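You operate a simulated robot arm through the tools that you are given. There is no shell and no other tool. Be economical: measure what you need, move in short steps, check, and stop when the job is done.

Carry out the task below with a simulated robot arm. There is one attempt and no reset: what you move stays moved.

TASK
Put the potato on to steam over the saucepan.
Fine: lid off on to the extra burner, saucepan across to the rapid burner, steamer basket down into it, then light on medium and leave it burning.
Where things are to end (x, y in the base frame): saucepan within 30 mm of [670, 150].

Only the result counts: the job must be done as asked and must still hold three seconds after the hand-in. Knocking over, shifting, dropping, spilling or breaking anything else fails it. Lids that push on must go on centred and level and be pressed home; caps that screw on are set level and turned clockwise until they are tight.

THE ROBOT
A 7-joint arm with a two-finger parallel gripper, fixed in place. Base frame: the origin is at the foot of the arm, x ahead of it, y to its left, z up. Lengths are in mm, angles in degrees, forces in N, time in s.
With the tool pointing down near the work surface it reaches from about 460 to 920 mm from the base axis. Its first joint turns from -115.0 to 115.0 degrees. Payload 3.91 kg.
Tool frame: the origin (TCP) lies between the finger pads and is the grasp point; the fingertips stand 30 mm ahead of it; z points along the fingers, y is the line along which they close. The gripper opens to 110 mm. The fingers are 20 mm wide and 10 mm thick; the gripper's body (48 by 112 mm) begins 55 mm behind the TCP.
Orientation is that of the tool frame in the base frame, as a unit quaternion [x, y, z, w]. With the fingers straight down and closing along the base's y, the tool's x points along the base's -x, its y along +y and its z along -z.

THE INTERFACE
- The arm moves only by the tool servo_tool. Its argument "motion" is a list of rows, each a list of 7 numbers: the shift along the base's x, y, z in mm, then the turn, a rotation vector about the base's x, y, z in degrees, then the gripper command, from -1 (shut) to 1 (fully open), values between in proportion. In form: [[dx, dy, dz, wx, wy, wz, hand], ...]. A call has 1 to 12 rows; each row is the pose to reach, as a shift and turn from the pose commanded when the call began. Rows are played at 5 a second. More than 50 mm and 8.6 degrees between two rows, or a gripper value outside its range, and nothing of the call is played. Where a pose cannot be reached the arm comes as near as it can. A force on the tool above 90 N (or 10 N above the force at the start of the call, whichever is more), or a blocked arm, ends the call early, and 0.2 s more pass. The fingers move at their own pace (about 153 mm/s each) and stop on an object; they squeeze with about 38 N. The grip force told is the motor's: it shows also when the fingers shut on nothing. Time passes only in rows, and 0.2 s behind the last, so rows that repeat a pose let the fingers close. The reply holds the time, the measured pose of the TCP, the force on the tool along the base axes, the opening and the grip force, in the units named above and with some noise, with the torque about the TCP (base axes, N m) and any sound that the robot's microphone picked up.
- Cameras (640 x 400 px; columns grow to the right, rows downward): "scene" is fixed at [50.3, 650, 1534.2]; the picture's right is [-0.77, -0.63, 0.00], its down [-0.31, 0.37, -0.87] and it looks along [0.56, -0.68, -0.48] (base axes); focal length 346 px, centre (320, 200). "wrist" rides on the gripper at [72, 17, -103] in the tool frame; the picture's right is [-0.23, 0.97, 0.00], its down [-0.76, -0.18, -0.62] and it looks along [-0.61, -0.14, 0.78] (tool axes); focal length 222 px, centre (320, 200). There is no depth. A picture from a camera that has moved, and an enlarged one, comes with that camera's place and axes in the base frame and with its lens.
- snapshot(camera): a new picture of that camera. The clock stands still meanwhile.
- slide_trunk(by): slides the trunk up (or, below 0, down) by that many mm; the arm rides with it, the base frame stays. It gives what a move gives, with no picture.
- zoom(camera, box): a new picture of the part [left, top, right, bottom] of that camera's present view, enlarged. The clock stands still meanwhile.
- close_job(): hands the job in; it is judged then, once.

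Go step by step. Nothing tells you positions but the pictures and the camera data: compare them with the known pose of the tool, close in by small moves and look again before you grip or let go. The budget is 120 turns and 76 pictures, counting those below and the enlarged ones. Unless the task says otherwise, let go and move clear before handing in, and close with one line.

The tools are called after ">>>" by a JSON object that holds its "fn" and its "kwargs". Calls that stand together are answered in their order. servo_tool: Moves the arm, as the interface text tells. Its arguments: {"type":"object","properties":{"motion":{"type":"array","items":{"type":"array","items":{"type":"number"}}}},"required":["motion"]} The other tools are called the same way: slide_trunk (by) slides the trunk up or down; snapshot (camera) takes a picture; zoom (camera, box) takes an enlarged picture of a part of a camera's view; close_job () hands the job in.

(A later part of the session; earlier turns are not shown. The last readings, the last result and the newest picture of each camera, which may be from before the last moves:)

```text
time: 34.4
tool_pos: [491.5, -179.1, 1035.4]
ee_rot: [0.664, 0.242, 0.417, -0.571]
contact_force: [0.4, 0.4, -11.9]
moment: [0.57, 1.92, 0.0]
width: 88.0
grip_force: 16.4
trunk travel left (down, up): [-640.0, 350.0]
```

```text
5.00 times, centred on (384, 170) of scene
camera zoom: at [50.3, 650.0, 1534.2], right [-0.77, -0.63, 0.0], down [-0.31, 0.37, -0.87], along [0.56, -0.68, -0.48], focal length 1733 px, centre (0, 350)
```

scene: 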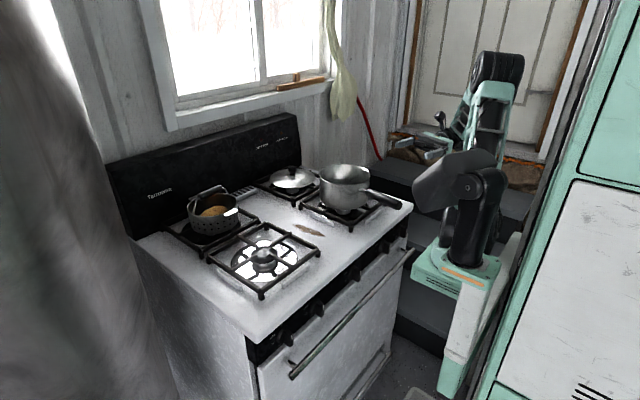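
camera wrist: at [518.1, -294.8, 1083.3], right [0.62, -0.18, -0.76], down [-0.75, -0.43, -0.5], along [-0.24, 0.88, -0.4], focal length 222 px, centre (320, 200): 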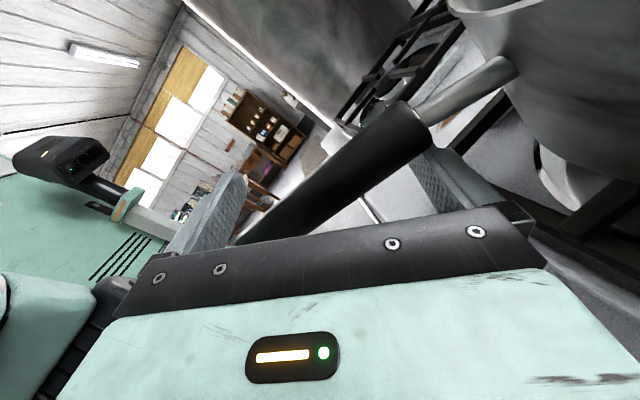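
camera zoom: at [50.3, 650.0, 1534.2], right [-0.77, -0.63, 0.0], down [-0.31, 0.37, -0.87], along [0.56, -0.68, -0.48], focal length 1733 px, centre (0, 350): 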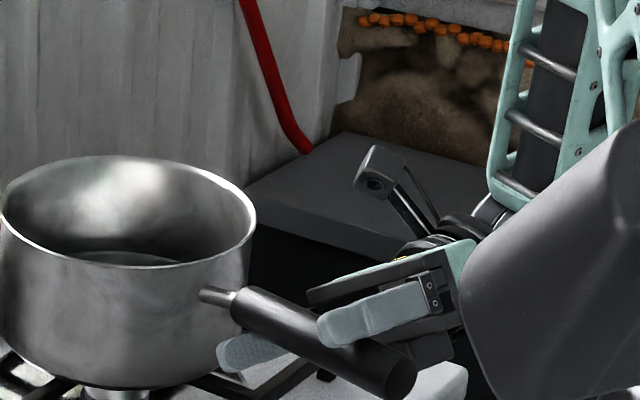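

Both fingers bear and the pan has started to lift on its nose side. I lift 15 mm and check that it's level.

>>> {"fn": "servo_tool", "kwargs": {"motion": [[0, 0, 4, 0, 0, 0, 0.3], [0, 0, 9, 0, 0, 0, 0.3], [0, 0, 15, 0, 0, 0, 0.3], [0, 0, 15, 0, 0, 0, 0.3]]}}

>>> {"fn": "zoom", "kwargs": {"camera": "scene", "box": [300, 145, 428, 225]}}

```text
time: 35.4
tool_pos: [491.9, -179.5, 1051.6]
ee_rot: [0.664, 0.243, 0.417, -0.571]
contact_force: [-0.2, -1.2, -12.6]
moment: [0.55, 1.95, -0.01]
width: 87.9
grip_force: 16.4
trunk travel left (down, up): [-640.0, 350.0]
```

```text
5.00 times, centred on (364, 185) of scene
camera zoom: at [50.3, 650.0, 1534.2], right [-0.77, -0.63, 0.0], down [-0.31, 0.37, -0.87], along [0.56, -0.68, -0.48], focal length 1733 px, centre (100, 275)
```

zoom: 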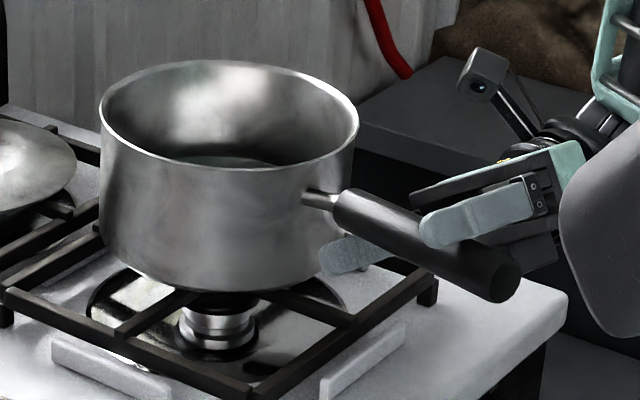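

The pan (about 1.3 kg) is lifted clear with only a slight roll. I lift 40 mm more, draw in radially, then swing about the base axis by 31.7° so the pan comes over [670, 150].

>>> {"fn": "servo_tool", "kwargs": {"motion": [[0, 0, 10, 0, 0, 0, 0.3], [-4, 1, 22, 0, 0, 0, 0.3], [-8, 3, 34, 0, 0, 0, 0.3], [-12, 4, 40, 0, 0, 0, 0.3], [-15, 5, 40, 0, 0, 0, 0.3], [-15, 5, 40, 0, 0, 0, 0.3]]}}

>>> {"fn": "zoom", "kwargs": {"camera": "scene", "box": [260, 110, 452, 230]}}

```text
time: 36.8
tool_pos: [476.8, -175.7, 1091.2]
ee_rot: [0.664, 0.243, 0.417, -0.571]
contact_force: [0.3, 0.4, -12.2]
moment: [0.57, 1.91, -0.01]
width: 88.1
grip_force: 16.1
trunk travel left (down, up): [-640.0, 350.0]
```

```text
3.33 times, centred on (356, 170) of scene
camera zoom: at [50.3, 650.0, 1534.2], right [-0.77, -0.63, 0.0], down [-0.31, 0.37, -0.87], along [0.56, -0.68, -0.48], focal length 1155 px, centre (200, 300)
```

zoom: 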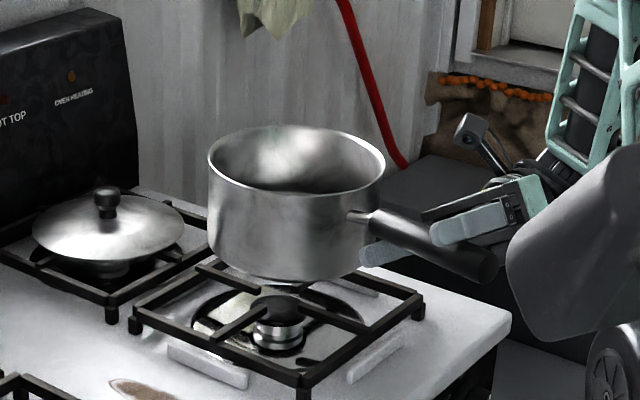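

The pan hangs steady and nearly level. I swing it across now in small arc steps.

>>> {"fn": "servo_tool", "kwargs": {"motion": [[5, 17, 0, 0, 0, 1.98, 0.3], [11, 34, 0, 0, 0, 3.96, 0.3], [15.5, 51, 0, 0, 0, 5.94, 0.3], [19.4, 68, 0, 0, 0, 7.93, 0.3], [25.6, 102.2, 0, 0, 0, 11.9, 0.3], [29.4, 137.1, 0, 0, 0, 15.85, 0.3], [30.8, 172, 0, 0, 0, 19.8, 0.3], [30.8, 190, 0, 0, 0, 21.8, 0.3], [29.7, 207, 0, 0, 0, 23.8, 0.3], [28.5, 220, 0, 0, 0, 25.3, 0.3], [28.5, 220, 0, 0, 0, 25.3, 0.3]]}}

>>> {"fn": "snapshot", "kwargs": {"camera": "scene"}}

```text
time: 39.2
tool_pos: [506.9, 45.3, 1092.3]
ee_rot: [-0.595, -0.382, -0.282, 0.649]
contact_force: [0.2, 0.2, -12.2]
moment: [-0.35, 1.95, -0.02]
width: 87.5
grip_force: 15.6
trunk travel left (down, up): [-640.0, 350.0]
```

```text
30 pictures are left
```

scene: 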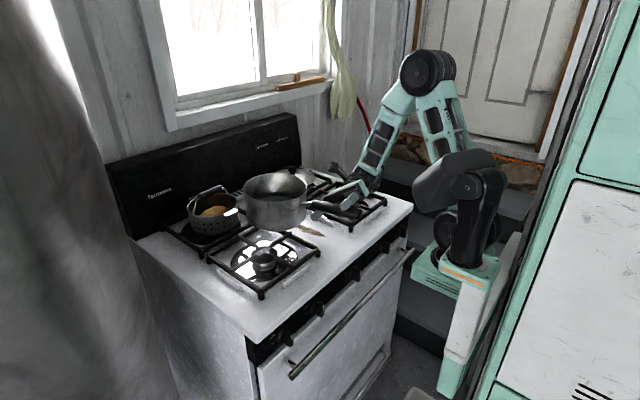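

The swing is good. The basket's tab reaches towards the pan, so I'll set the pan slightly short, at about [656, 148], which is well inside the 30 mm. I finish the swing.

>>> {"fn": "servo_tool", "kwargs": {"motion": [[-10, 8, 0, 0, 0, 1.2, 0.3], [-17, 20, 0, 0, 0, 2.8, 0.3], [-22, 36, 0, 0, 0, 4.6, 0.3], [-24, 48, 0, 0, 0, 5.8, 0.3], [-24, 55, 0, 0, 0, 6.4, 0.3], [-24, 55, 0, 0, 0, 6.4, 0.3]]}}

>>> {"fn": "zoom", "kwargs": {"camera": "scene", "box": [160, 140, 352, 260]}}

>>> {"fn": "snapshot", "kwargs": {"camera": "wrist"}}

```text
time: 40.6
tool_pos: [480.9, 101.8, 1091.4]
ee_rot: [-0.573, -0.414, -0.246, 0.663]
contact_force: [0.8, -0.7, -12.8]
moment: [-0.55, 1.96, 0.0]
width: 87.4
grip_force: 15.6
trunk travel left (down, up): [-640.0, 350.0]
```

```text
3.33 times, centred on (256, 200) of scene
camera zoom: at [50.3, 650.0, 1534.2], right [-0.77, -0.63, 0.0], down [-0.31, 0.37, -0.87], along [0.56, -0.68, -0.48], focal length 1155 px, centre (533, 200)
```

zoom: 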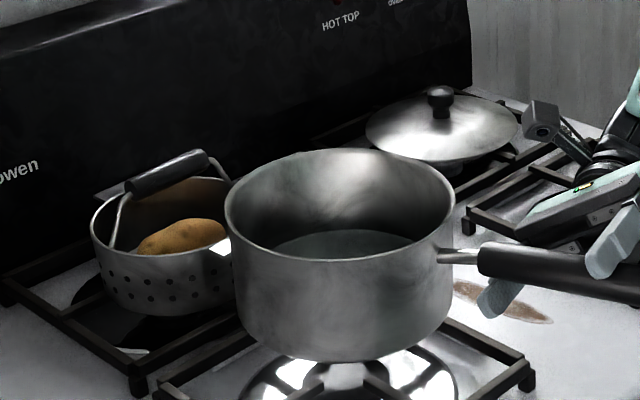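

```text
28 pictures are left
camera wrist: at [561.6, 16.3, 1141.6], right [0.66, 0.18, -0.73], down [-0.38, -0.75, -0.53], along [-0.65, 0.63, -0.43], focal length 222 px, centre (320, 200)
```

wrist: 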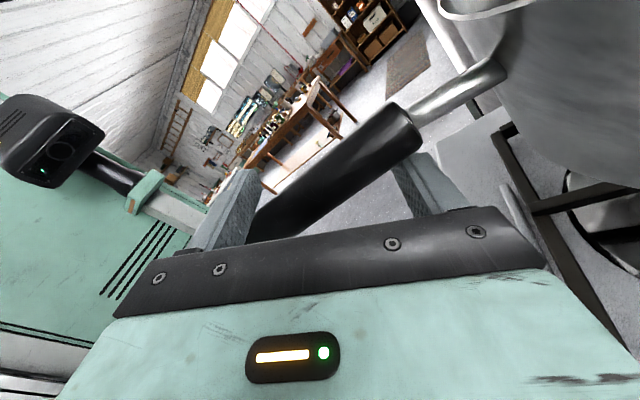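

The pan centre is at about [658, 143] and clear of the basket. I lower most of the way.

>>> {"fn": "servo_tool", "kwargs": {"motion": [[0, 2, -12, 0, 0, 0, 0.3], [0, 3, -25, 0, 0, 0, 0.3], [0, 3, -36, 0, 0, 0, 0.3], [0, 3, -46, 0, 0, 0, 0.3], [0, 3, -46, 0, 0, 0, 0.3]]}}

>>> {"fn": "zoom", "kwargs": {"camera": "scene", "box": [160, 150, 352, 270]}}

```text
time: 41.8
tool_pos: [480.9, 103.4, 1044.9]
ee_rot: [-0.572, -0.415, -0.246, 0.663]
contact_force: [-0.6, -0.5, -12.5]
moment: [-0.59, 1.9, 0.0]
width: 87.3
grip_force: 15.9
trunk travel left (down, up): [-640.0, 350.0]
```

```text
3.33 times, centred on (256, 210) of scene
camera zoom: at [50.3, 650.0, 1534.2], right [-0.77, -0.63, 0.0], down [-0.31, 0.37, -0.87], along [0.56, -0.68, -0.48], focal length 1155 px, centre (533, 167)
```

zoom: 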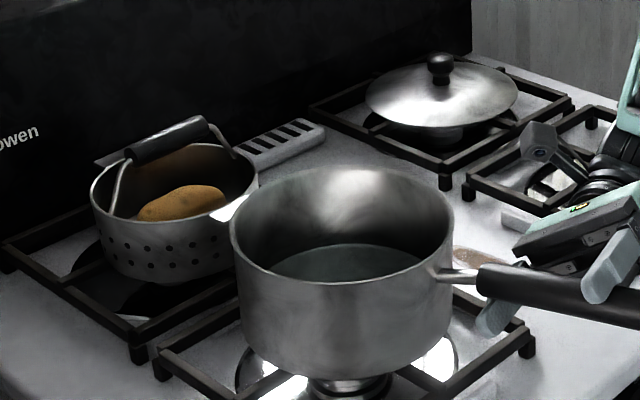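

>>> {"fn": "servo_tool", "kwargs": {"motion": [[0, 0, -3, 0, 0, 0, 0.3], [0, 0, -6, 0, 0, 0, 0.3], [0, 0, -9, 0, 0, 0, 0.3], [0, 0, -9, 0, 0, 0, 0.3]]}}

```text
time: 42.8
tool_pos: [481.5, 103.6, 1036.9]
ee_rot: [-0.573, -0.414, -0.245, 0.664]
contact_force: [0.7, 0.5, -11.5]
moment: [-0.54, 1.89, 0.02]
width: 87.5
grip_force: 16.0
trunk travel left (down, up): [-640.0, 350.0]
```

The pan is about to touch. I lower 3 mm more and open the fingers gradually so the pan settles flat.

>>> {"fn": "servo_tool", "kwargs": {"motion": [[0, 0, -3, 0, 0, 0, 0.4], [0, 0, -4, 0, 0, 0, 0.5], [0, 0, -4, 0, 0, 0, 0.6], [0, 0, -4, 0, 0, 0, 0.7], [0, 0, -4, 0, 0, 0, 0.8], [0, 0, -2, 0, 0, 0, 0.9], [0, 0, -1, 0, 0, 0, 1], [0, 0, -1, 0, 0, 0, 1]]}}

>>> {"fn": "zoom", "kwargs": {"camera": "scene", "box": [200, 140, 392, 260]}}

```text
time: 44.6
tool_pos: [481.2, 104.0, 1034.9]
ee_rot: [-0.572, -0.415, -0.245, 0.664]
contact_force: [-1.3, 0.5, -0.6]
moment: [0.05, 0.0, -0.02]
width: 109.9
grip_force: 0.0
trunk travel left (down, up): [-640.0, 350.0]
```

```text
3.33 times, centred on (296, 200) of scene
camera zoom: at [50.3, 650.0, 1534.2], right [-0.77, -0.63, 0.0], down [-0.31, 0.37, -0.87], along [0.56, -0.68, -0.48], focal length 1155 px, centre (400, 200)
```

zoom: 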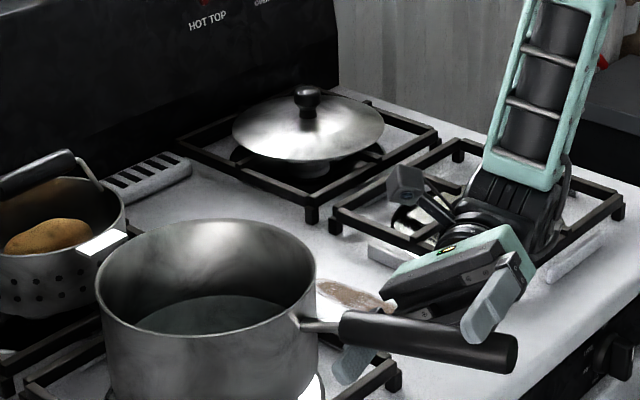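

The pan is down and free (no force). I withdraw straight back along the fingers, then rise.

>>> {"fn": "servo_tool", "kwargs": {"motion": [[5, -18, 0, 0, 0, 0, 1], [14, -50, 0, 0, 0, 0, 1], [24, -87, 0, 0, 0, 0, 1], [32, -115, 0, 0, 0, 0, 1], [32, -115, 40, 0, 0, 0, 1], [32, -115, 80, 0, 0, 0, 1], [32, -115, 120, 0, 0, 0, 1], [32, -115, 120, 0, 0, 0, 1]]}}

>>> {"fn": "zoom", "kwargs": {"camera": "scene", "box": [160, 130, 352, 250]}}

```text
time: 46.4
tool_pos: [512.6, -9.0, 1157.7]
ee_rot: [-0.572, -0.415, -0.246, 0.663]
contact_force: [0.4, 0.3, 0.2]
moment: [-0.02, -0.02, -0.02]
width: 110.1
grip_force: 0.0
trunk travel left (down, up): [-640.0, 350.0]
```

```text
3.33 times, centred on (256, 190) of scene
camera zoom: at [50.3, 650.0, 1534.2], right [-0.77, -0.63, 0.0], down [-0.31, 0.37, -0.87], along [0.56, -0.68, -0.48], focal length 1155 px, centre (533, 233)
```

zoom: 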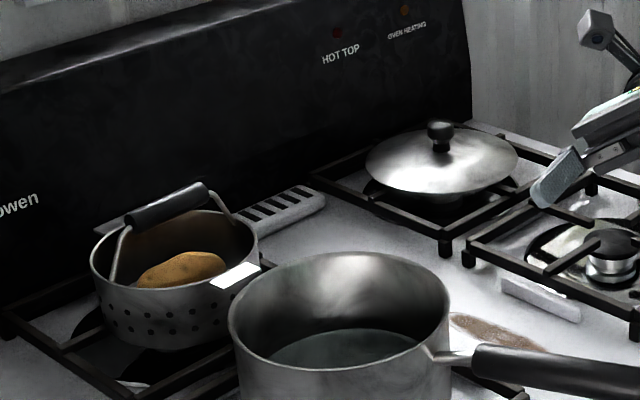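

The saucepan is set at about [654, 152]. Now I undo the twist and stand the tool back upright.

>>> {"fn": "servo_tool", "kwargs": {"motion": [[0, 0, 10, 2.27, -8.14, 0, 0.8], [0, 0, 25, 4.55, -16.3, 0, 0.8], [0, 0, 40, 6.8, -24.4, 0, 0.8], [0, 0, 50, 9.1, -32.55, 0, 0.8], [0, 0, 50, 9.1, -32.55, 0, 0.8]]}}

>>> {"fn": "servo_tool", "kwargs": {"motion": [[0, 0, 0, -7.9, -2.2, 0, 0.8], [0, 0, 0, -15.8, -4.4, 0, 0.8], [0, 0, 0, -23.7, -6.6, 0, 0.8], [0, 0, 0, -31.6, -8.8, 0, 0.8], [0, 0, 0, -39.5, -11, 0, 0.8], [0, 0, 0, -47.4, -13.2, 0, 0.8], [0, 0, 0, -55.3, -15.4, 0, 0.8], [0, 0, 0, -63.2, -17.6, 0, 0.8], [0, 0, 0, -71.1, -19.8, 0, 0.8], [0, 0, 0, -79, -22, 0, 0.8], [0, 0, 0, -86.7, -24.2, 0, 0.8], [0, 0, 0, -86.7, -24.2, 0, 0.8]]}}

```text
time: 47.6
tool_pos: [514.8, -11.2, 1206.0]
ee_rot: [0.426, 0.564, 0.428, -0.563]
contact_force: [0.8, -0.1, -0.5]
moment: [0.0, -0.02, -0.05]
width: 98.9
grip_force: 0.0
trunk travel left (down, up): [-640.0, 350.0]
```

```text
time: 50.2
tool_pos: [512.9, -11.7, 1205.9]
ee_rot: [0.605, 0.797, 0.0, 0.001]
contact_force: [-0.1, 0.1, 0.0]
moment: [0.02, -0.03, -0.03]
width: 99.0
grip_force: 0.0
trunk travel left (down, up): [-640.0, 350.0]
```

The tool is upright again. I move over the basket with the closing line across its bail handle.

>>> {"fn": "servo_tool", "kwargs": {"motion": [[40, 18, 5, 0, 0, -3, 0.6], [80, 36, 10, 0, 0, -6, 0.4], [120, 54, 10, 0, 0, -9, 0.2], [160, 73, 10, 0, 0, -13, 0.2], [200, 92, 10, 0, 0, -16, 0.2], [240, 112, 10, 0, 0, -19, 0.2], [280, 135, 10, 0, 0, -22, 0.2], [315, 160, 10, 0, 0, -25, 0.2], [340, 177, 10, 0, 0, -26, 0.2], [340, 177, 10, 0, 0, -26, 0.2]]}}

>>> {"fn": "snapshot", "kwargs": {"camera": "wrist"}}

>>> {"fn": "zoom", "kwargs": {"camera": "scene", "box": [160, 130, 288, 210]}}

```text
time: 52.4
tool_pos: [806.0, 141.5, 1194.4]
ee_rot: [0.768, 0.64, 0.0, -0.001]
contact_force: [-0.4, 0.1, -0.3]
moment: [0.02, 0.04, 0.01]
width: 66.1
grip_force: 0.1
out of reach, approached as far as the arm can: row 8, 9, 10
trunk travel left (down, up): [-640.0, 350.0]
```

```text
24 pictures are left
camera wrist: at [836.7, 208.3, 1297.3], right [0.92, -0.4, 0.0], down [-0.31, -0.72, 0.62], along [-0.25, -0.57, -0.78], focal length 222 px, centre (320, 200)
```

wrist: 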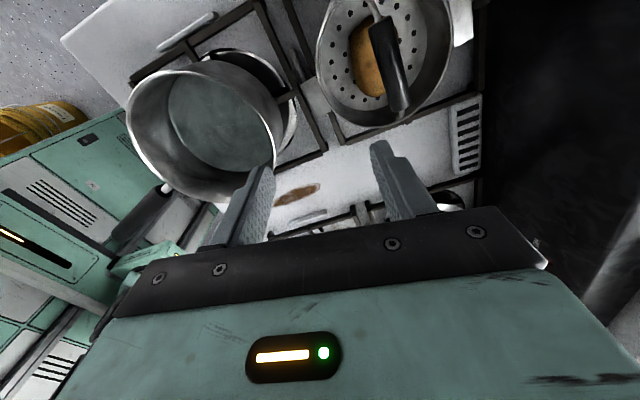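

```text
5.00 times, centred on (224, 170) of scene
camera zoom: at [50.3, 650.0, 1534.2], right [-0.77, -0.63, 0.0], down [-0.31, 0.37, -0.87], along [0.56, -0.68, -0.48], focal length 1733 px, centre (800, 350)
```

zoom: 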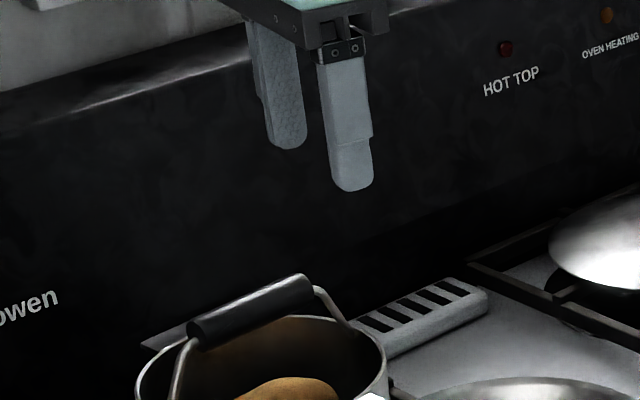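

The bail grip runs along y from about y 113 to 187, at x≈880 and z≈1065. The arm is short of reach at this height, so I raise the trunk first and then come down over it.

>>> {"fn": "slide_trunk", "kwargs": {"by": 110}}

>>> {"fn": "servo_tool", "kwargs": {"motion": [[30, 4, -30, 0, 0, 6, 0], [60, 8, -70, 0, 0, 13, -0.1], [74, 10, -110, 0, 0, 13, -0.1], [74, 10, -150, 0, 0, 13, -0.1], [74, 10, -170, 0, 0, 13, -0.1], [74, 10, -170, 0, 0, 13, -0.1]]}}

>>> {"fn": "snapshot", "kwargs": {"camera": "wrist"}}

>>> {"fn": "zoom", "kwargs": {"camera": "scene", "box": [160, 140, 288, 220]}}

```text
time: 53.8
tool_pos: [807.0, 138.6, 1304.0]
ee_rot: [0.768, 0.64, -0.001, -0.001]
contact_force: [0.8, 0.8, 0.8]
moment: [-0.01, 0.0, 0.04]
width: 66.0
grip_force: 0.0
trunk travel left (down, up): [-750.0, 240.0]
```

```text
refused: row 2 steps farther than a row can; nothing moved
```

```text
22 pictures are left
camera wrist: at [836.7, 208.0, 1407.4], right [0.92, -0.4, 0.0], down [-0.31, -0.72, 0.62], along [-0.25, -0.57, -0.78], focal length 222 px, centre (320, 200)
```

wrist: 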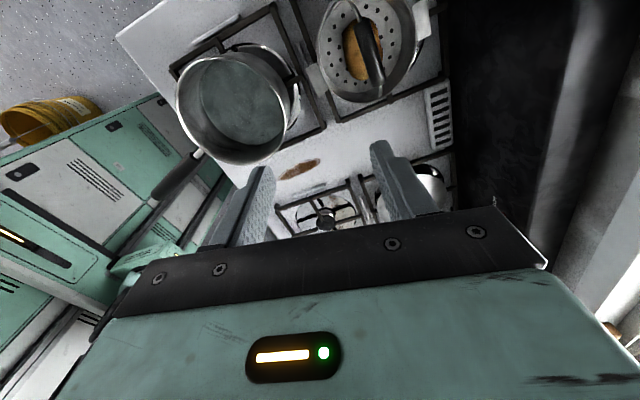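

```text
5.00 times, centred on (224, 180) of scene
camera zoom: at [50.3, 650.0, 1534.2], right [-0.77, -0.63, 0.0], down [-0.31, 0.37, -0.87], along [0.56, -0.68, -0.48], focal length 1733 px, centre (800, 300)
```

zoom: 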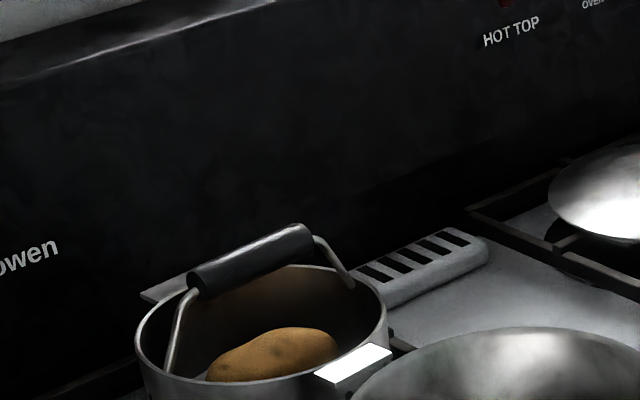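

>>> {"fn": "servo_tool", "kwargs": {"motion": [[15, 3, -35, 0, 0, 5, 0], [30, 5, -75, 0, 0, 10, -0.1], [45, 8, -115, 0, 0, 13, -0.1], [60, 10, -150, 0, 0, 13, -0.1], [68, 11, -175, 0, 0, 13, -0.1], [68, 11, -175, 0, 0, 13, -0.1]]}}

>>> {"fn": "snapshot", "kwargs": {"camera": "wrist"}}

>>> {"fn": "zoom", "kwargs": {"camera": "scene", "box": [160, 140, 288, 220]}}

```text
time: 55.2
tool_pos: [873.0, 148.7, 1130.9]
ee_rot: [0.69, 0.724, 0.0, 0.0]
contact_force: [0.3, 0.4, 0.2]
moment: [0.0, -0.02, 0.01]
width: 49.6
grip_force: 0.2
trunk travel left (down, up): [-750.0, 240.0]
```

```text
20 pictures are left
camera wrist: at [886.4, 221.8, 1234.2], right [0.98, -0.18, 0.0], down [-0.14, -0.77, 0.62], along [-0.11, -0.61, -0.78], focal length 222 px, centre (320, 200)
```

wrist: 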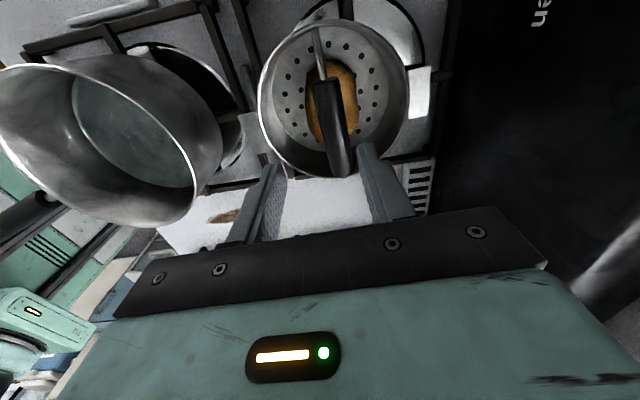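

```text
5.00 times, centred on (224, 180) of scene
camera zoom: at [50.3, 650.0, 1534.2], right [-0.77, -0.63, 0.0], down [-0.31, 0.37, -0.87], along [0.56, -0.68, -0.48], focal length 1733 px, centre (800, 300)
```

zoom: 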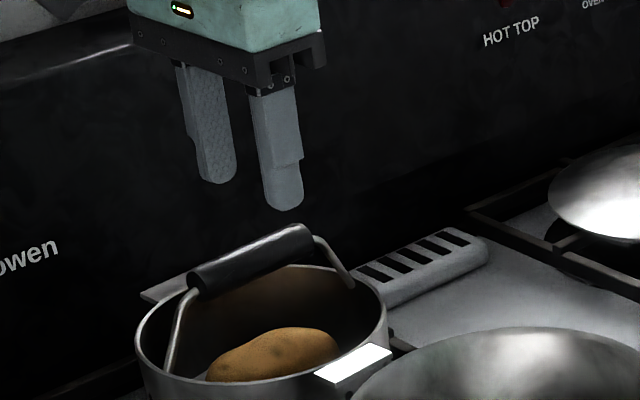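

The bail grip is 12 mm further in +x and about 6 mm in +y, at z about 1061. I shift, descend over it, and check.

>>> {"fn": "servo_tool", "kwargs": {"motion": [[12, 6, -15, 0, 0, 0, -0.1], [12, 6, -40, 0, 0, 0, -0.1], [12, 6, -66, 0, 0, 0, -0.1], [12, 6, -66, 0, 0, 0, -0.1]]}}

>>> {"fn": "zoom", "kwargs": {"camera": "scene", "box": [160, 140, 288, 220]}}

```text
time: 56.2
tool_pos: [883.2, 156.0, 1064.3]
ee_rot: [0.69, 0.724, 0.0, 0.0]
contact_force: [0.6, 0.0, 0.3]
moment: [0.0, -0.01, -0.01]
width: 49.7
grip_force: 0.0
out of reach, approached as far as the arm can: row 1, 2
trunk travel left (down, up): [-750.0, 240.0]
```

```text
5.00 times, centred on (224, 180) of scene
camera zoom: at [50.3, 650.0, 1534.2], right [-0.77, -0.63, 0.0], down [-0.31, 0.37, -0.87], along [0.56, -0.68, -0.48], focal length 1733 px, centre (800, 300)
```

zoom: 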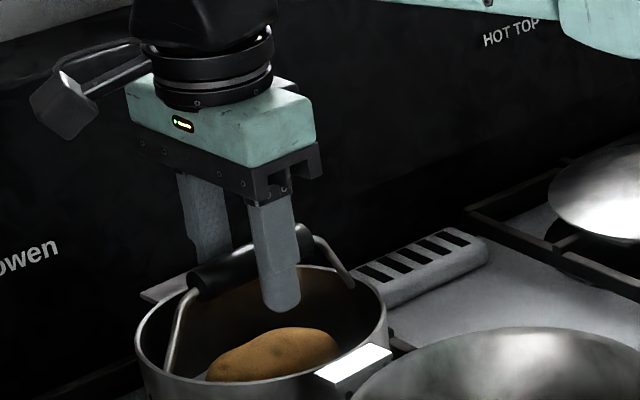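

The fingers straddle the bail grip. I close, and use the trunk slide to lift straight up so reach isn't an issue.

>>> {"fn": "servo_tool", "kwargs": {"motion": [[0, 0, 0, 0, 0, 0, -0.5], [0, 0, 0, 0, 0, 0, -1], [0, 0, 0, 0, 0, 0, -1], [0, 0, 0, 0, 0, 0, -1]]}}

>>> {"fn": "slide_trunk", "kwargs": {"by": 25}}

>>> {"fn": "zoom", "kwargs": {"camera": "scene", "box": [150, 130, 310, 230]}}

```text
time: 57.2
tool_pos: [882.9, 154.6, 1064.1]
ee_rot: [0.691, 0.723, 0.0, -0.001]
contact_force: [0.2, 0.4, 0.1]
moment: [0.09, 0.07, 0.47]
width: 19.3
grip_force: 37.8
trunk travel left (down, up): [-750.0, 240.0]
```

```text
time: 57.9
tool_pos: [883.0, 155.9, 1088.4]
ee_rot: [0.69, 0.723, -0.001, 0.0]
contact_force: [0.4, 1.0, -2.6]
moment: [0.01, -0.02, -0.45]
width: 19.2
grip_force: 37.8
trunk travel left (down, up): [-775.0, 215.0]
```

```text
4.00 times, centred on (230, 180) of scene
camera zoom: at [50.3, 650.0, 1534.2], right [-0.77, -0.63, 0.0], down [-0.31, 0.37, -0.87], along [0.56, -0.68, -0.48], focal length 1386 px, centre (680, 280)
```

zoom: 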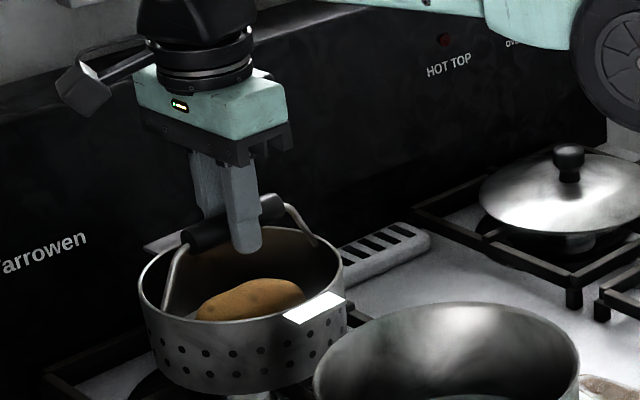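

The basket hangs level and weighs little. I lift another 110 mm with the trunk.

>>> {"fn": "slide_trunk", "kwargs": {"by": 115}}

>>> {"fn": "zoom", "kwargs": {"camera": "scene", "box": [150, 90, 342, 210]}}

>>> {"fn": "snapshot", "kwargs": {"camera": "wrist"}}

```text
time: 59.4
tool_pos: [883.1, 153.7, 1204.3]
ee_rot: [0.691, 0.723, -0.002, 0.0]
contact_force: [0.1, 0.1, -2.9]
moment: [0.03, 0.02, 0.02]
width: 20.6
grip_force: 38.6
trunk travel left (down, up): [-890.0, 100.0]
```

```text
3.33 times, centred on (246, 150) of scene
camera zoom: at [50.3, 650.0, 1534.2], right [-0.77, -0.63, 0.0], down [-0.31, 0.37, -0.87], along [0.56, -0.68, -0.48], focal length 1155 px, centre (567, 367)
```

zoom: 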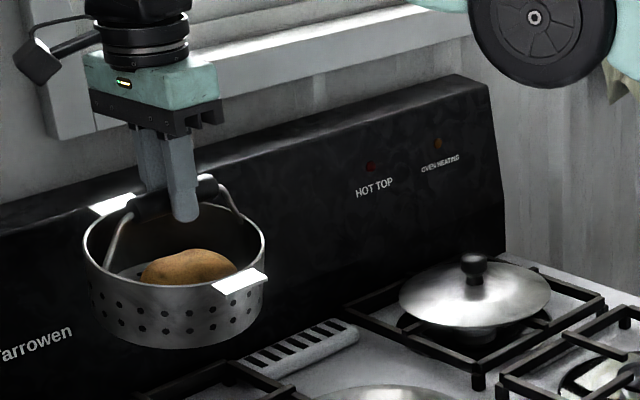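

```text
15 pictures are left
camera wrist: at [897.1, 227.7, 1306.7], right [0.98, -0.18, 0.0], down [-0.14, -0.77, 0.62], along [-0.11, -0.61, -0.78], focal length 222 px, centre (320, 200)
```

wrist: 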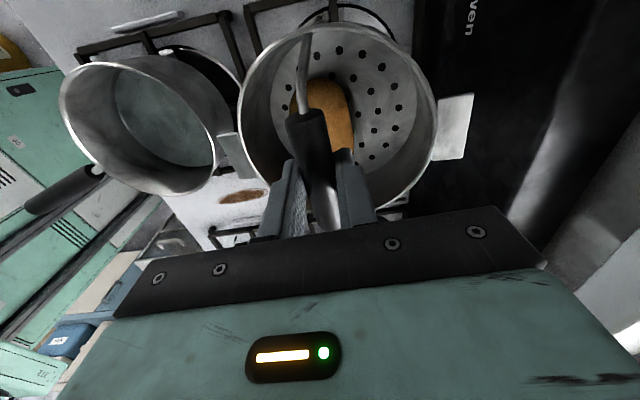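

The basket is well clear. I carry it back over the saucepan, whose centre I take as about [656, 153].

>>> {"fn": "servo_tool", "kwargs": {"motion": [[-25, 0, 0, 0, 0, 0, -1], [-60, 0, 0, 0, 0, 0, -1], [-100, 0, 0, 0, 0, 0, -1], [-140, 0, 0, 0, 0, 0, -1], [-180, 0, 0, 0, 0, 0, -1], [-210, 0, 0, 0, 0, 0, -1], [-227, -1, 0, 0, 0, 0, -1], [-227, -1, 0, 0, 0, 0, -1], [-227, -1, 0, 0, 0, 0, -1]]}}

>>> {"fn": "zoom", "kwargs": {"camera": "scene", "box": [170, 130, 362, 250]}}

>>> {"fn": "snapshot", "kwargs": {"camera": "wrist"}}

```text
time: 61.4
tool_pos: [655.8, 154.4, 1204.8]
ee_rot: [0.691, 0.723, -0.001, -0.001]
contact_force: [-0.4, -0.8, -2.7]
moment: [0.05, 0.01, -0.04]
width: 20.6
grip_force: 38.2
trunk travel left (down, up): [-890.0, 100.0]
```

```text
3.33 times, centred on (266, 190) of scene
camera zoom: at [50.3, 650.0, 1534.2], right [-0.77, -0.63, 0.0], down [-0.31, 0.37, -0.87], along [0.56, -0.68, -0.48], focal length 1155 px, centre (500, 233)
```

zoom: 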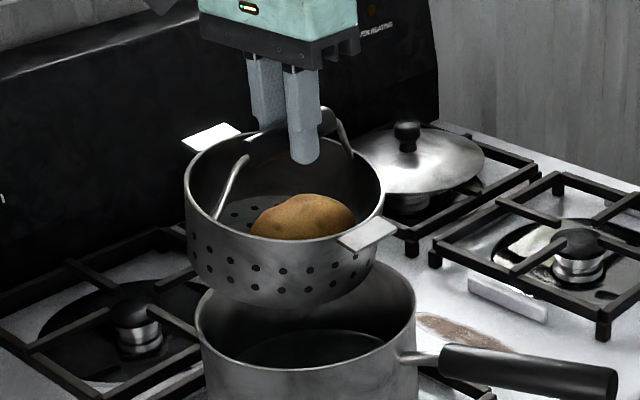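

```text
13 pictures are left
camera wrist: at [669.5, 227.6, 1306.8], right [0.98, -0.18, 0.0], down [-0.14, -0.77, 0.62], along [-0.11, -0.61, -0.78], focal length 222 px, centre (320, 200)
```

wrist: 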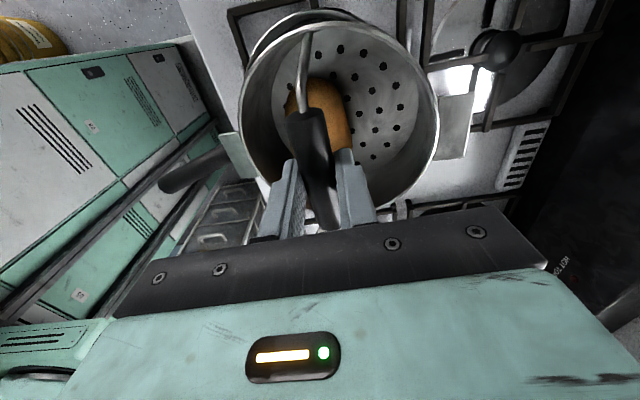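

Both look nearly concentric. I'll enlarge the basket and pan to refine their offset before lowering.

>>> {"fn": "zoom", "kwargs": {"camera": "scene", "box": [214, 160, 310, 245]}}

```text
4.71 times, centred on (262, 202) of scene
camera zoom: at [50.3, 650.0, 1534.2], right [-0.77, -0.63, 0.0], down [-0.31, 0.37, -0.87], along [0.56, -0.68, -0.48], focal length 1631 px, centre (593, 188)
```

zoom: 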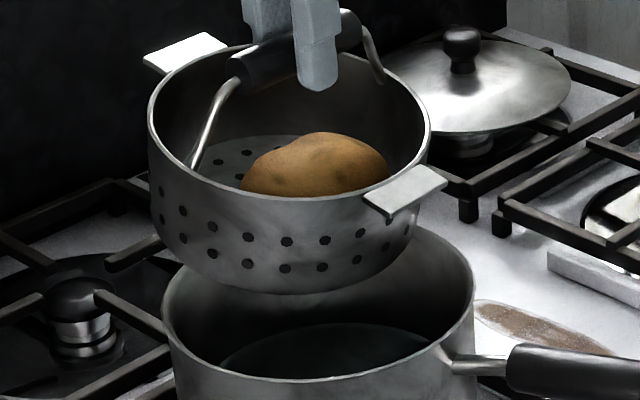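

The basket centre is about 4 mm off the pan centre in the image. I shift and lower to just above the rim, where the two can be compared directly.

>>> {"fn": "servo_tool", "kwargs": {"motion": [[-3, -3, -12, 0, 0, 0, -1], [-4, -3, -26, 0, 0, 0, -1], [-4, -3, -40, 0, 0, 0, -1], [-4, -3, -40, 0, 0, 0, -1]]}}

>>> {"fn": "zoom", "kwargs": {"camera": "scene", "box": [214, 170, 310, 250]}}

```text
time: 62.4
tool_pos: [651.3, 151.9, 1163.0]
ee_rot: [0.69, 0.724, -0.001, -0.001]
contact_force: [0.6, 0.0, -3.9]
moment: [0.01, 0.04, 0.0]
width: 20.9
grip_force: 37.9
trunk travel left (down, up): [-890.0, 100.0]
```

```text
5.00 times, centred on (262, 210) of scene
camera zoom: at [50.3, 650.0, 1534.2], right [-0.77, -0.63, 0.0], down [-0.31, 0.37, -0.87], along [0.56, -0.68, -0.48], focal length 1733 px, centre (610, 150)
```

zoom: 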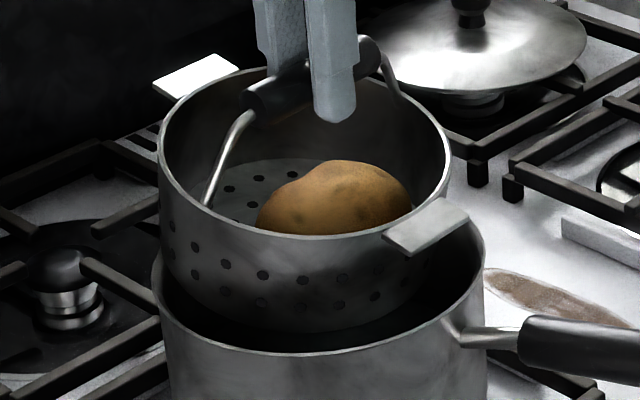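

The basket bottom is about level with the rim and looks concentric front to back, with 3 mm to correct sideways. I lower slowly and watch the force.

>>> {"fn": "servo_tool", "kwargs": {"motion": [[-2, -2, -4, 0, 0, 0, -1], [-2, -2, -8, 0, 0, 0, -1], [-2, -2, -12, 0, 0, 0, -1], [-2, -2, -16, 0, 0, 0, -1], [-2, -2, -20, 0, 0, 0, -1], [-2, -2, -20, 0, 0, 0, -1]]}}

>>> {"fn": "zoom", "kwargs": {"camera": "scene", "box": [214, 170, 310, 250]}}

```text
time: 63.8
tool_pos: [649.4, 150.0, 1144.6]
ee_rot: [0.69, 0.724, 0.001, 0.0]
contact_force: [-3.9, 1.0, 5.4]
moment: [0.28, -0.13, 0.08]
width: 20.7
grip_force: 38.3
trunk travel left (down, up): [-890.0, 100.0]
```

```text
5.00 times, centred on (262, 210) of scene
camera zoom: at [50.3, 650.0, 1534.2], right [-0.77, -0.63, 0.0], down [-0.31, 0.37, -0.87], along [0.56, -0.68, -0.48], focal length 1733 px, centre (610, 150)
```

zoom: 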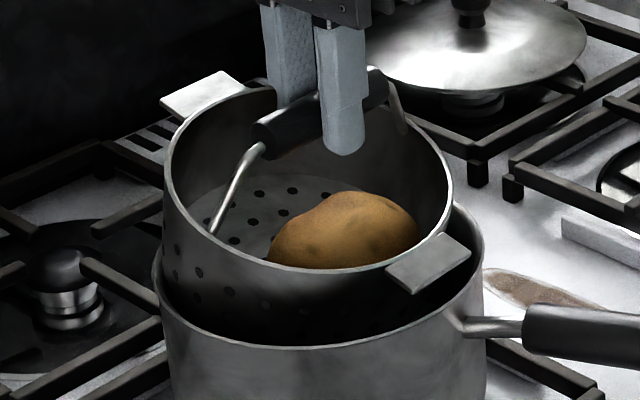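

The back edge of the basket is touching the pan's back rim (push towards -x). I raise slightly, shift 7 mm towards -x, and try again.

>>> {"fn": "servo_tool", "kwargs": {"motion": [[0, 0, 8, 0, 0, 0, -1], [-3, -1, 14, 0, 0, 0, -1], [-7, -2, 14, 0, 0, 0, -1], [-7, -2, 14, 0, 0, 0, -1], [-7, -2, 9, 0, 0, 0, -1], [-7, -2, 4, 0, 0, 0, -1], [-7, -2, 0, 0, 0, 0, -1], [-7, -2, -4, 0, 0, 0, -1], [-7, -2, -4, 0, 0, 0, -1]]}}

```text
time: 65.8
tool_pos: [642.8, 146.4, 1140.4]
ee_rot: [0.69, 0.724, -0.001, 0.0]
contact_force: [-0.4, 0.6, -3.7]
moment: [0.02, 0.01, 0.01]
width: 20.6
grip_force: 37.8
trunk travel left (down, up): [-890.0, 100.0]
```

It's free now and lower than before, so I continue down in small steps.

>>> {"fn": "servo_tool", "kwargs": {"motion": [[0, 0, -4, 0, 0, 0, -1], [0, 0, -8, 0, 0, 0, -1], [0, 0, -12, 0, 0, 0, -1], [0, 0, -16, 0, 0, 0, -1], [0, 0, -20, 0, 0, 0, -1], [0, 0, -20, 0, 0, 0, -1]]}}

>>> {"fn": "zoom", "kwargs": {"camera": "scene", "box": [214, 170, 310, 250]}}

```text
time: 67.2
tool_pos: [641.8, 146.5, 1119.6]
ee_rot: [0.691, 0.723, 0.0, 0.0]
contact_force: [0.5, -0.2, 1.4]
moment: [0.11, 0.31, 0.0]
width: 20.6
grip_force: 38.5
trunk travel left (down, up): [-890.0, 100.0]
```

```text
5.00 times, centred on (262, 210) of scene
camera zoom: at [50.3, 650.0, 1534.2], right [-0.77, -0.63, 0.0], down [-0.31, 0.37, -0.87], along [0.56, -0.68, -0.48], focal length 1733 px, centre (610, 150)
```

zoom: 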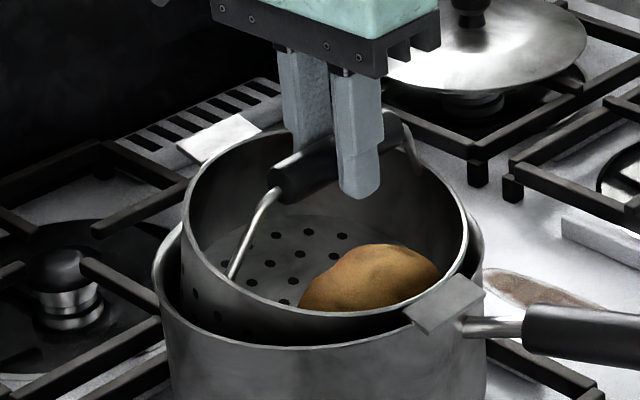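

The front lug has met the rim while the back is still high, and the basket sits a bit towards the handle side. I ease up, shift +6 in x and +3 in y, and lower on.

>>> {"fn": "servo_tool", "kwargs": {"motion": [[1, 0, 4, 0, 0, 0, -1], [4, 2, 4, 0, 0, 0, -1], [6, 3, 4, 0, 0, 0, -1], [6, 3, 0, 0, 0, 0, -1], [6, 3, -4, 0, 0, 0, -1], [6, 3, -8, 0, 0, 0, -1], [6, 3, -8, 0, 0, 0, -1]]}}

>>> {"fn": "zoom", "kwargs": {"camera": "scene", "box": [214, 170, 310, 250]}}

```text
time: 68.8
tool_pos: [648.6, 150.4, 1112.8]
ee_rot: [0.69, 0.724, 0.0, -0.001]
contact_force: [-0.7, -1.2, -4.1]
moment: [-0.04, 0.16, -0.41]
width: 19.6
grip_force: 37.8
trunk travel left (down, up): [-890.0, 100.0]
```

```text
5.00 times, centred on (262, 210) of scene
camera zoom: at [50.3, 650.0, 1534.2], right [-0.77, -0.63, 0.0], down [-0.31, 0.37, -0.87], along [0.56, -0.68, -0.48], focal length 1733 px, centre (610, 150)
```

zoom: 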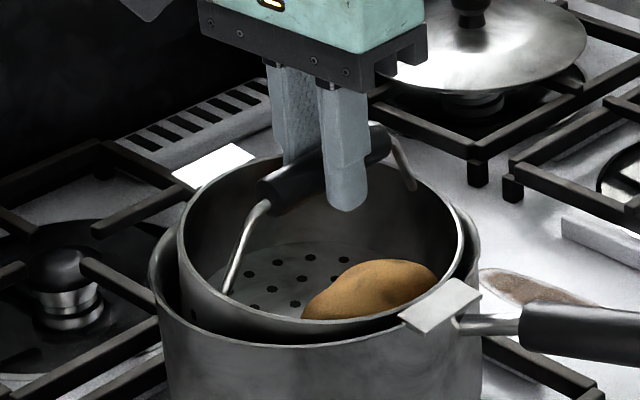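

It's nearly seated: front lug at the rim, back lug still a little high. I lower further.

>>> {"fn": "servo_tool", "kwargs": {"motion": [[1, 1, -4, 0, 0, 0, -1], [1, 1, -8, 0, 0, 0, -1], [1, 1, -11, 0, 0, 0, -1], [1, 1, -11, 0, 0, 0, -1]]}}

>>> {"fn": "zoom", "kwargs": {"camera": "scene", "box": [214, 170, 310, 250]}}

```text
time: 69.8
tool_pos: [649.1, 150.0, 1101.1]
ee_rot: [0.69, 0.724, 0.0, 0.0]
contact_force: [1.4, -0.8, -2.0]
moment: [-0.02, 0.06, 0.43]
width: 19.8
grip_force: 37.9
trunk travel left (down, up): [-890.0, 100.0]
```

```text
5.00 times, centred on (262, 210) of scene
camera zoom: at [50.3, 650.0, 1534.2], right [-0.77, -0.63, 0.0], down [-0.31, 0.37, -0.87], along [0.56, -0.68, -0.48], focal length 1733 px, centre (610, 150)
```

zoom: 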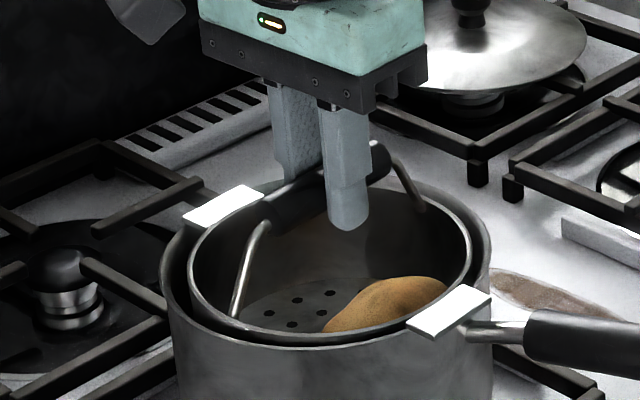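

>>> {"fn": "servo_tool", "kwargs": {"motion": [[0, 0, -3, 0, 0, 0, -1], [0, 0, -6, 0, 0, 0, -1], [0, 0, -6, 0, 0, 0, -1]]}}

```text
time: 70.6
tool_pos: [649.4, 150.7, 1097.4]
ee_rot: [0.69, 0.723, 0.002, 0.001]
contact_force: [-1.1, 0.8, 28.8]
moment: [0.08, -0.01, 0.68]
width: 21.0
grip_force: 37.9
trunk travel left (down, up): [-890.0, 100.0]
```

Seated: pushing down now gives 29 N, so both lugs rest on the rim. I ease off, open and rise.

>>> {"fn": "servo_tool", "kwargs": {"motion": [[0, 0, 4, 0, 0, 0, -1], [0, 0, 4, 0, 0, 0, -0.5], [0, 0, 4, 0, 0, 0, -0.2], [0, 0, 4, 0, 0, 0, -0.1], [0, 0, 30, 0, 0, 0, -0.1], [0, 0, 70, 0, 0, 0, -0.1], [0, 0, 100, 0, 0, 0, -0.1], [0, 0, 100, 0, 0, 0, -0.1]]}}

>>> {"fn": "zoom", "kwargs": {"camera": "scene", "box": [200, 150, 328, 260]}}

```text
time: 72.4
tool_pos: [649.0, 150.0, 1196.5]
ee_rot: [0.691, 0.723, 0.0, 0.0]
contact_force: [-0.1, 0.3, 0.5]
moment: [0.0, -0.03, -0.01]
width: 49.3
grip_force: 0.0
trunk travel left (down, up): [-890.0, 100.0]
```

```text
3.64 times, centred on (264, 205) of scene
camera zoom: at [50.3, 650.0, 1534.2], right [-0.77, -0.63, 0.0], down [-0.31, 0.37, -0.87], along [0.56, -0.68, -0.48], focal length 1260 px, centre (524, 182)
```

zoom: 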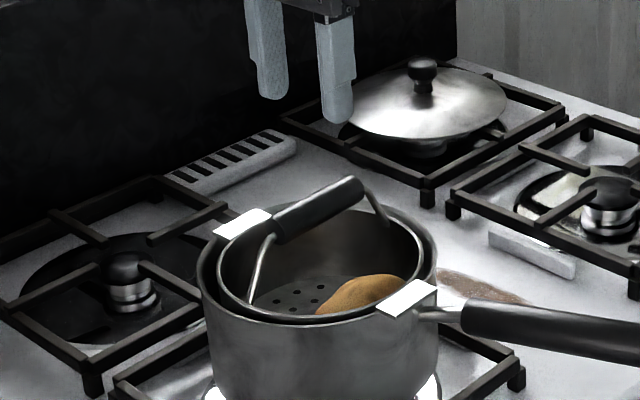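

The basket sits with both lugs on the rim. Now the knobs: I enlarge the two left ones to read their markings.

>>> {"fn": "zoom", "kwargs": {"camera": "scene", "box": [258, 290, 330, 350]}}

```text
6.67 times, centred on (294, 320) of scene
camera zoom: at [50.3, 650.0, 1534.2], right [-0.77, -0.63, 0.0], down [-0.31, 0.37, -0.87], along [0.56, -0.68, -0.48], focal length 2310 px, centre (493, -600)
```

zoom: 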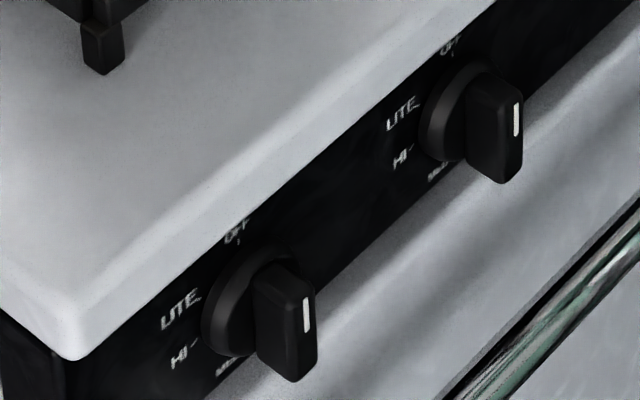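

Markings are OFF at the top, then counter-clockwise LITE, HI and MED. To tell which knob feeds the front-left burner I need a frontal look, so I'll back off, return the yaw, and come round in front of the panel.

>>> {"fn": "servo_tool", "kwargs": {"motion": [[-10, 8, 0, 0, 0, 8, -0.5], [-28, 16, 0, 0, 0, 16, -0.5], [-46, 24, 0, 0, 0, 24, -1], [-64, 32, 0, 0, 0, 32, -1], [-82, 40, 0, 0, 0, 40, -1], [-100, 48, 0, 0, 0, 48, -1], [-118, 56, 0, 0, 0, 56, -1], [-136, 64, 0, 0, 0, 64, -1], [-154, 72, 0, 0, 0, 72, -1], [-172, 80, 0, 0, 0, 80, -1], [-190, 85, 0, 0, 0, 87, -1], [-190, 85, 0, 0, 0, 87, -1]]}}

>>> {"fn": "slide_trunk", "kwargs": {"by": -200}}

```text
time: 75.0
tool_pos: [460.1, 236.0, 1197.4]
ee_rot: [0.0, 1.0, -0.001, 0.0]
contact_force: [0.1, 0.1, -0.3]
moment: [-0.01, 0.04, -0.02]
width: 0.0
grip_force: 37.0
trunk travel left (down, up): [-890.0, 100.0]
```

```text
time: 77.1
tool_pos: [459.6, 236.4, 995.5]
ee_rot: [0.003, 1.0, 0.001, 0.0]
contact_force: [0.9, 0.2, -0.1]
moment: [-0.02, -0.03, 0.0]
width: 0.0
grip_force: 37.7
trunk travel left (down, up): [-690.0, 300.0]
```

Now I tilt the tool 45° forward while backing away from the stove front.

>>> {"fn": "servo_tool", "kwargs": {"motion": [[-10, 0, 0, 0, -7.5, 0, -1], [-20, 0, 0, 0, -15, 0, -1], [-30, 0, 0, 0, -22.5, 0, -1], [-40, 0, 0, 0, -30, 0, -1], [-50, 0, 0, 0, -37.5, 0, -1], [-60, 0, 0, 0, -45, 0, -1], [-60, 0, 0, 0, -45, 0, -1]]}}

```text
time: 78.7
tool_pos: [465.5, 207.3, 1014.3]
ee_rot: [0.1, 0.918, -0.009, 0.384]
contact_force: [-0.1, 0.3, 0.8]
moment: [-0.01, -0.07, -0.01]
width: 0.0
grip_force: 37.5
trunk travel left (down, up): [-690.0, 300.0]
stopped in row 7: the arm was blocked; the commanded pose is now the measured one
```

That pose is blocked so near the base. I return the tool to vertical; with a vertical tool at radius about 470–520 I can both look at the panel and push the knob blade with the closed fingertips.

>>> {"fn": "servo_tool", "kwargs": {"motion": [[0, 5, 5, 0.18, 7.53, 1.97, -1], [0, 10, 5, 0.35, 15.1, 3.93, -1], [-5, 15, 5, 0.53, 22.6, 5.9, -1], [-10, 20, 0, 0.71, 30.1, 7.87, -1], [-20, 25, 0, 0.88, 37.7, 9.83, -1], [-30, 29, 0, 1.06, 45.2, 11.8, -1], [-40, 33, 0, 1.06, 45.2, 11.8, -1], [-40, 33, 0, 1.06, 45.2, 11.8, -1]]}}

>>> {"fn": "snapshot", "kwargs": {"camera": "wrist"}}

```text
time: 80.5
tool_pos: [420.5, 241.6, 1012.9]
ee_rot: [-0.007, 1.0, 0.003, 0.0]
contact_force: [-0.5, 0.0, -0.3]
moment: [-0.03, -0.01, 0.02]
width: 0.0
grip_force: 37.4
trunk travel left (down, up): [-690.0, 300.0]
```

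```text
4 pictures are left
camera wrist: at [349.0, 257.0, 1115.5], right [0.21, 0.98, 0.0], down [0.77, -0.17, 0.62], along [0.61, -0.13, -0.78], focal length 222 px, centre (320, 200)
```

wrist: 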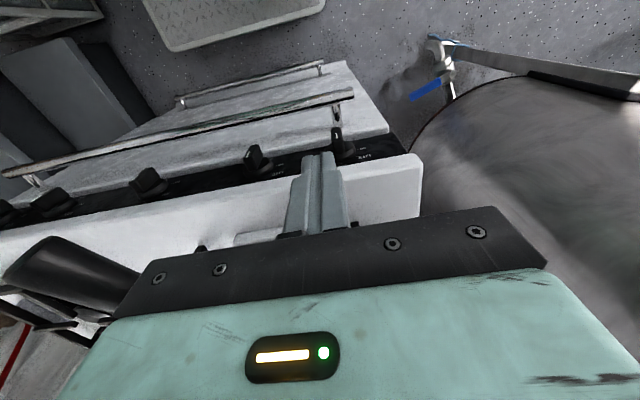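

The panel is visible. I enlarge the two left knobs to read any burner marks.

>>> {"fn": "zoom", "kwargs": {"camera": "wrist", "box": [225, 115, 385, 195]}}

```text
4.00 times, centred on (305, 155) of wrist
camera zoom: at [349.0, 257.0, 1115.5], right [0.21, 0.98, 0.0], down [0.77, -0.17, 0.62], along [0.61, -0.13, -0.78], focal length 888 px, centre (380, 380)
```

zoom: 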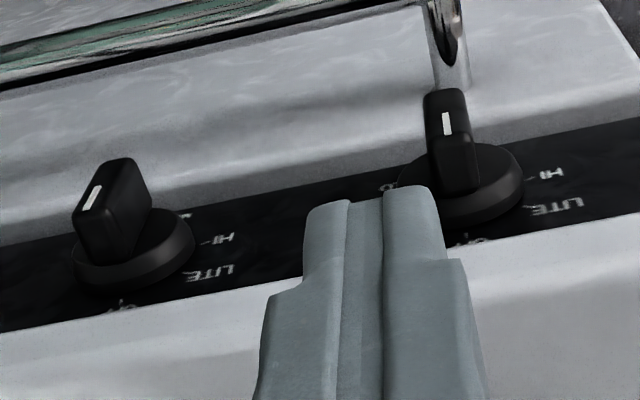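

No icons are visible, but the geometry is clear: MED is at the bottom of the dial, a half turn counter-clockwise from OFF. Both cameras put the leftmost knob at about [465, 254, 850] and the second at about [457, 152, 870]. I'll try the outer (front) knob first, lowering in front of it to find it by touch.

>>> {"fn": "slide_trunk", "kwargs": {"by": -100}}

>>> {"fn": "servo_tool", "kwargs": {"motion": [[0, 6, -10, 0, 0, 0, -1], [0, 12, -20, 0, 0, 0, -1], [0, 12, -33, 0, 0, 0, -1], [0, 12, -33, 0, 0, 0, -1]]}}

```text
time: 81.8
tool_pos: [420.8, 241.3, 913.0]
ee_rot: [-0.007, 1.0, 0.001, -0.001]
contact_force: [0.6, 0.6, 0.4]
moment: [-0.01, 0.03, 0.08]
width: 0.0
grip_force: 37.8
trunk travel left (down, up): [-590.0, 400.0]
```

```text
time: 82.8
tool_pos: [422.2, 254.3, 877.4]
ee_rot: [-0.007, 1.0, 0.002, -0.001]
contact_force: [-1.1, -1.1, -0.7]
moment: [-0.03, 0.01, 0.02]
width: 0.0
grip_force: 37.8
trunk travel left (down, up): [-590.0, 400.0]
```

>>> {"fn": "servo_tool", "kwargs": {"motion": [[4, 0, 0, 0, 0, 0, -1], [8, 0, 0, 0, 0, 0, -1], [12, 0, 0, 0, 0, 0, -1]]}}

>>> {"fn": "servo_tool", "kwargs": {"motion": [[3, 0, 0, 0, 0, 0, -1], [6, 0, 0, 0, 0, 0, -1]]}}

```text
time: 83.6
tool_pos: [433.6, 253.1, 878.4]
ee_rot: [-0.008, 1.0, 0.001, -0.001]
contact_force: [-0.4, -0.1, -0.5]
moment: [0.04, 0.0, -0.01]
width: 0.0
grip_force: 38.1
trunk travel left (down, up): [-590.0, 400.0]
```

```text
time: 84.2
tool_pos: [439.8, 254.8, 879.1]
ee_rot: [-0.007, 1.0, 0.002, -0.001]
contact_force: [0.2, 0.8, -0.4]
moment: [-0.02, 0.01, -0.01]
width: 0.2
grip_force: 37.4
trunk travel left (down, up): [-590.0, 400.0]
```

>>> {"fn": "servo_tool", "kwargs": {"motion": [[3, 0, 0, 0, 0, 0, -1], [5, 0, 0, 0, 0, 0, -1]]}}

>>> {"fn": "servo_tool", "kwargs": {"motion": [[3, 0, 0, 0, 0, 0, -1], [5, 0, 0, 0, 0, 0, -1]]}}

```text
time: 84.8
tool_pos: [444.3, 254.1, 880.9]
ee_rot: [-0.007, 1.0, 0.001, -0.001]
contact_force: [0.6, 0.0, 0.8]
moment: [0.0, -0.02, -0.06]
width: 0.0
grip_force: 38.2
trunk travel left (down, up): [-590.0, 400.0]
```

```text
time: 85.4
tool_pos: [449.1, 254.6, 880.5]
ee_rot: [-0.006, 1.0, 0.001, -0.001]
contact_force: [0.6, -0.2, 0.2]
moment: [0.0, -0.01, 0.02]
width: 0.0
grip_force: 37.9
trunk travel left (down, up): [-590.0, 400.0]
```

>>> {"fn": "servo_tool", "kwargs": {"motion": [[3, 0, 0, 0, 0, 0, -1], [5, 0, 0, 0, 0, 0, -1]]}}

>>> {"fn": "zoom", "kwargs": {"camera": "scene", "box": [250, 270, 340, 350]}}

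```text
time: 86.0
tool_pos: [452.6, 255.1, 879.7]
ee_rot: [-0.008, 1.0, 0.001, -0.002]
contact_force: [-11.0, -1.6, 4.1]
moment: [-0.06, 0.22, -0.04]
width: 0.0
grip_force: 38.0
trunk travel left (down, up): [-590.0, 400.0]
```

```text
5.00 times, centred on (295, 310) of scene
camera zoom: at [50.3, 650.0, 1534.2], right [-0.77, -0.63, 0.0], down [-0.31, 0.37, -0.87], along [0.56, -0.68, -0.48], focal length 1733 px, centre (445, -350)
```

zoom: 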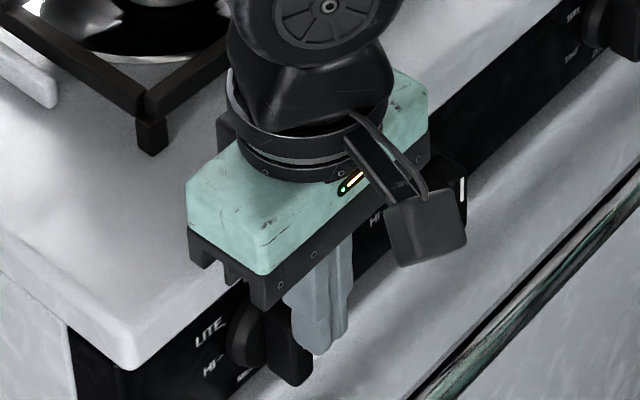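

Contact: the blade front is at x≈462, with the knob centre near y 253 and z 846. I'll back off, tilt the tips 10° forward for lip clearance, and go to the right side of the blade.

>>> {"fn": "servo_tool", "kwargs": {"motion": [[-14, 0, 0, 0, 0, 0, -1], [-14, -15, 6, 0, -5, 0, -1], [-14, -29, 6, 0, -10, 0, -1], [-6, -29, 6, 0, -10, 0, -1], [4, -29, 6, 0, -10, 0, -1], [4, -29, 6, 0, -10, 0, -1]]}}

```text
time: 87.4
tool_pos: [457.6, 224.6, 885.3]
ee_rot: [-0.007, 0.996, 0.001, 0.087]
contact_force: [0.6, 1.1, -0.6]
moment: [0.0, 0.04, -0.01]
width: 0.0
grip_force: 38.0
trunk travel left (down, up): [-590.0, 400.0]
```

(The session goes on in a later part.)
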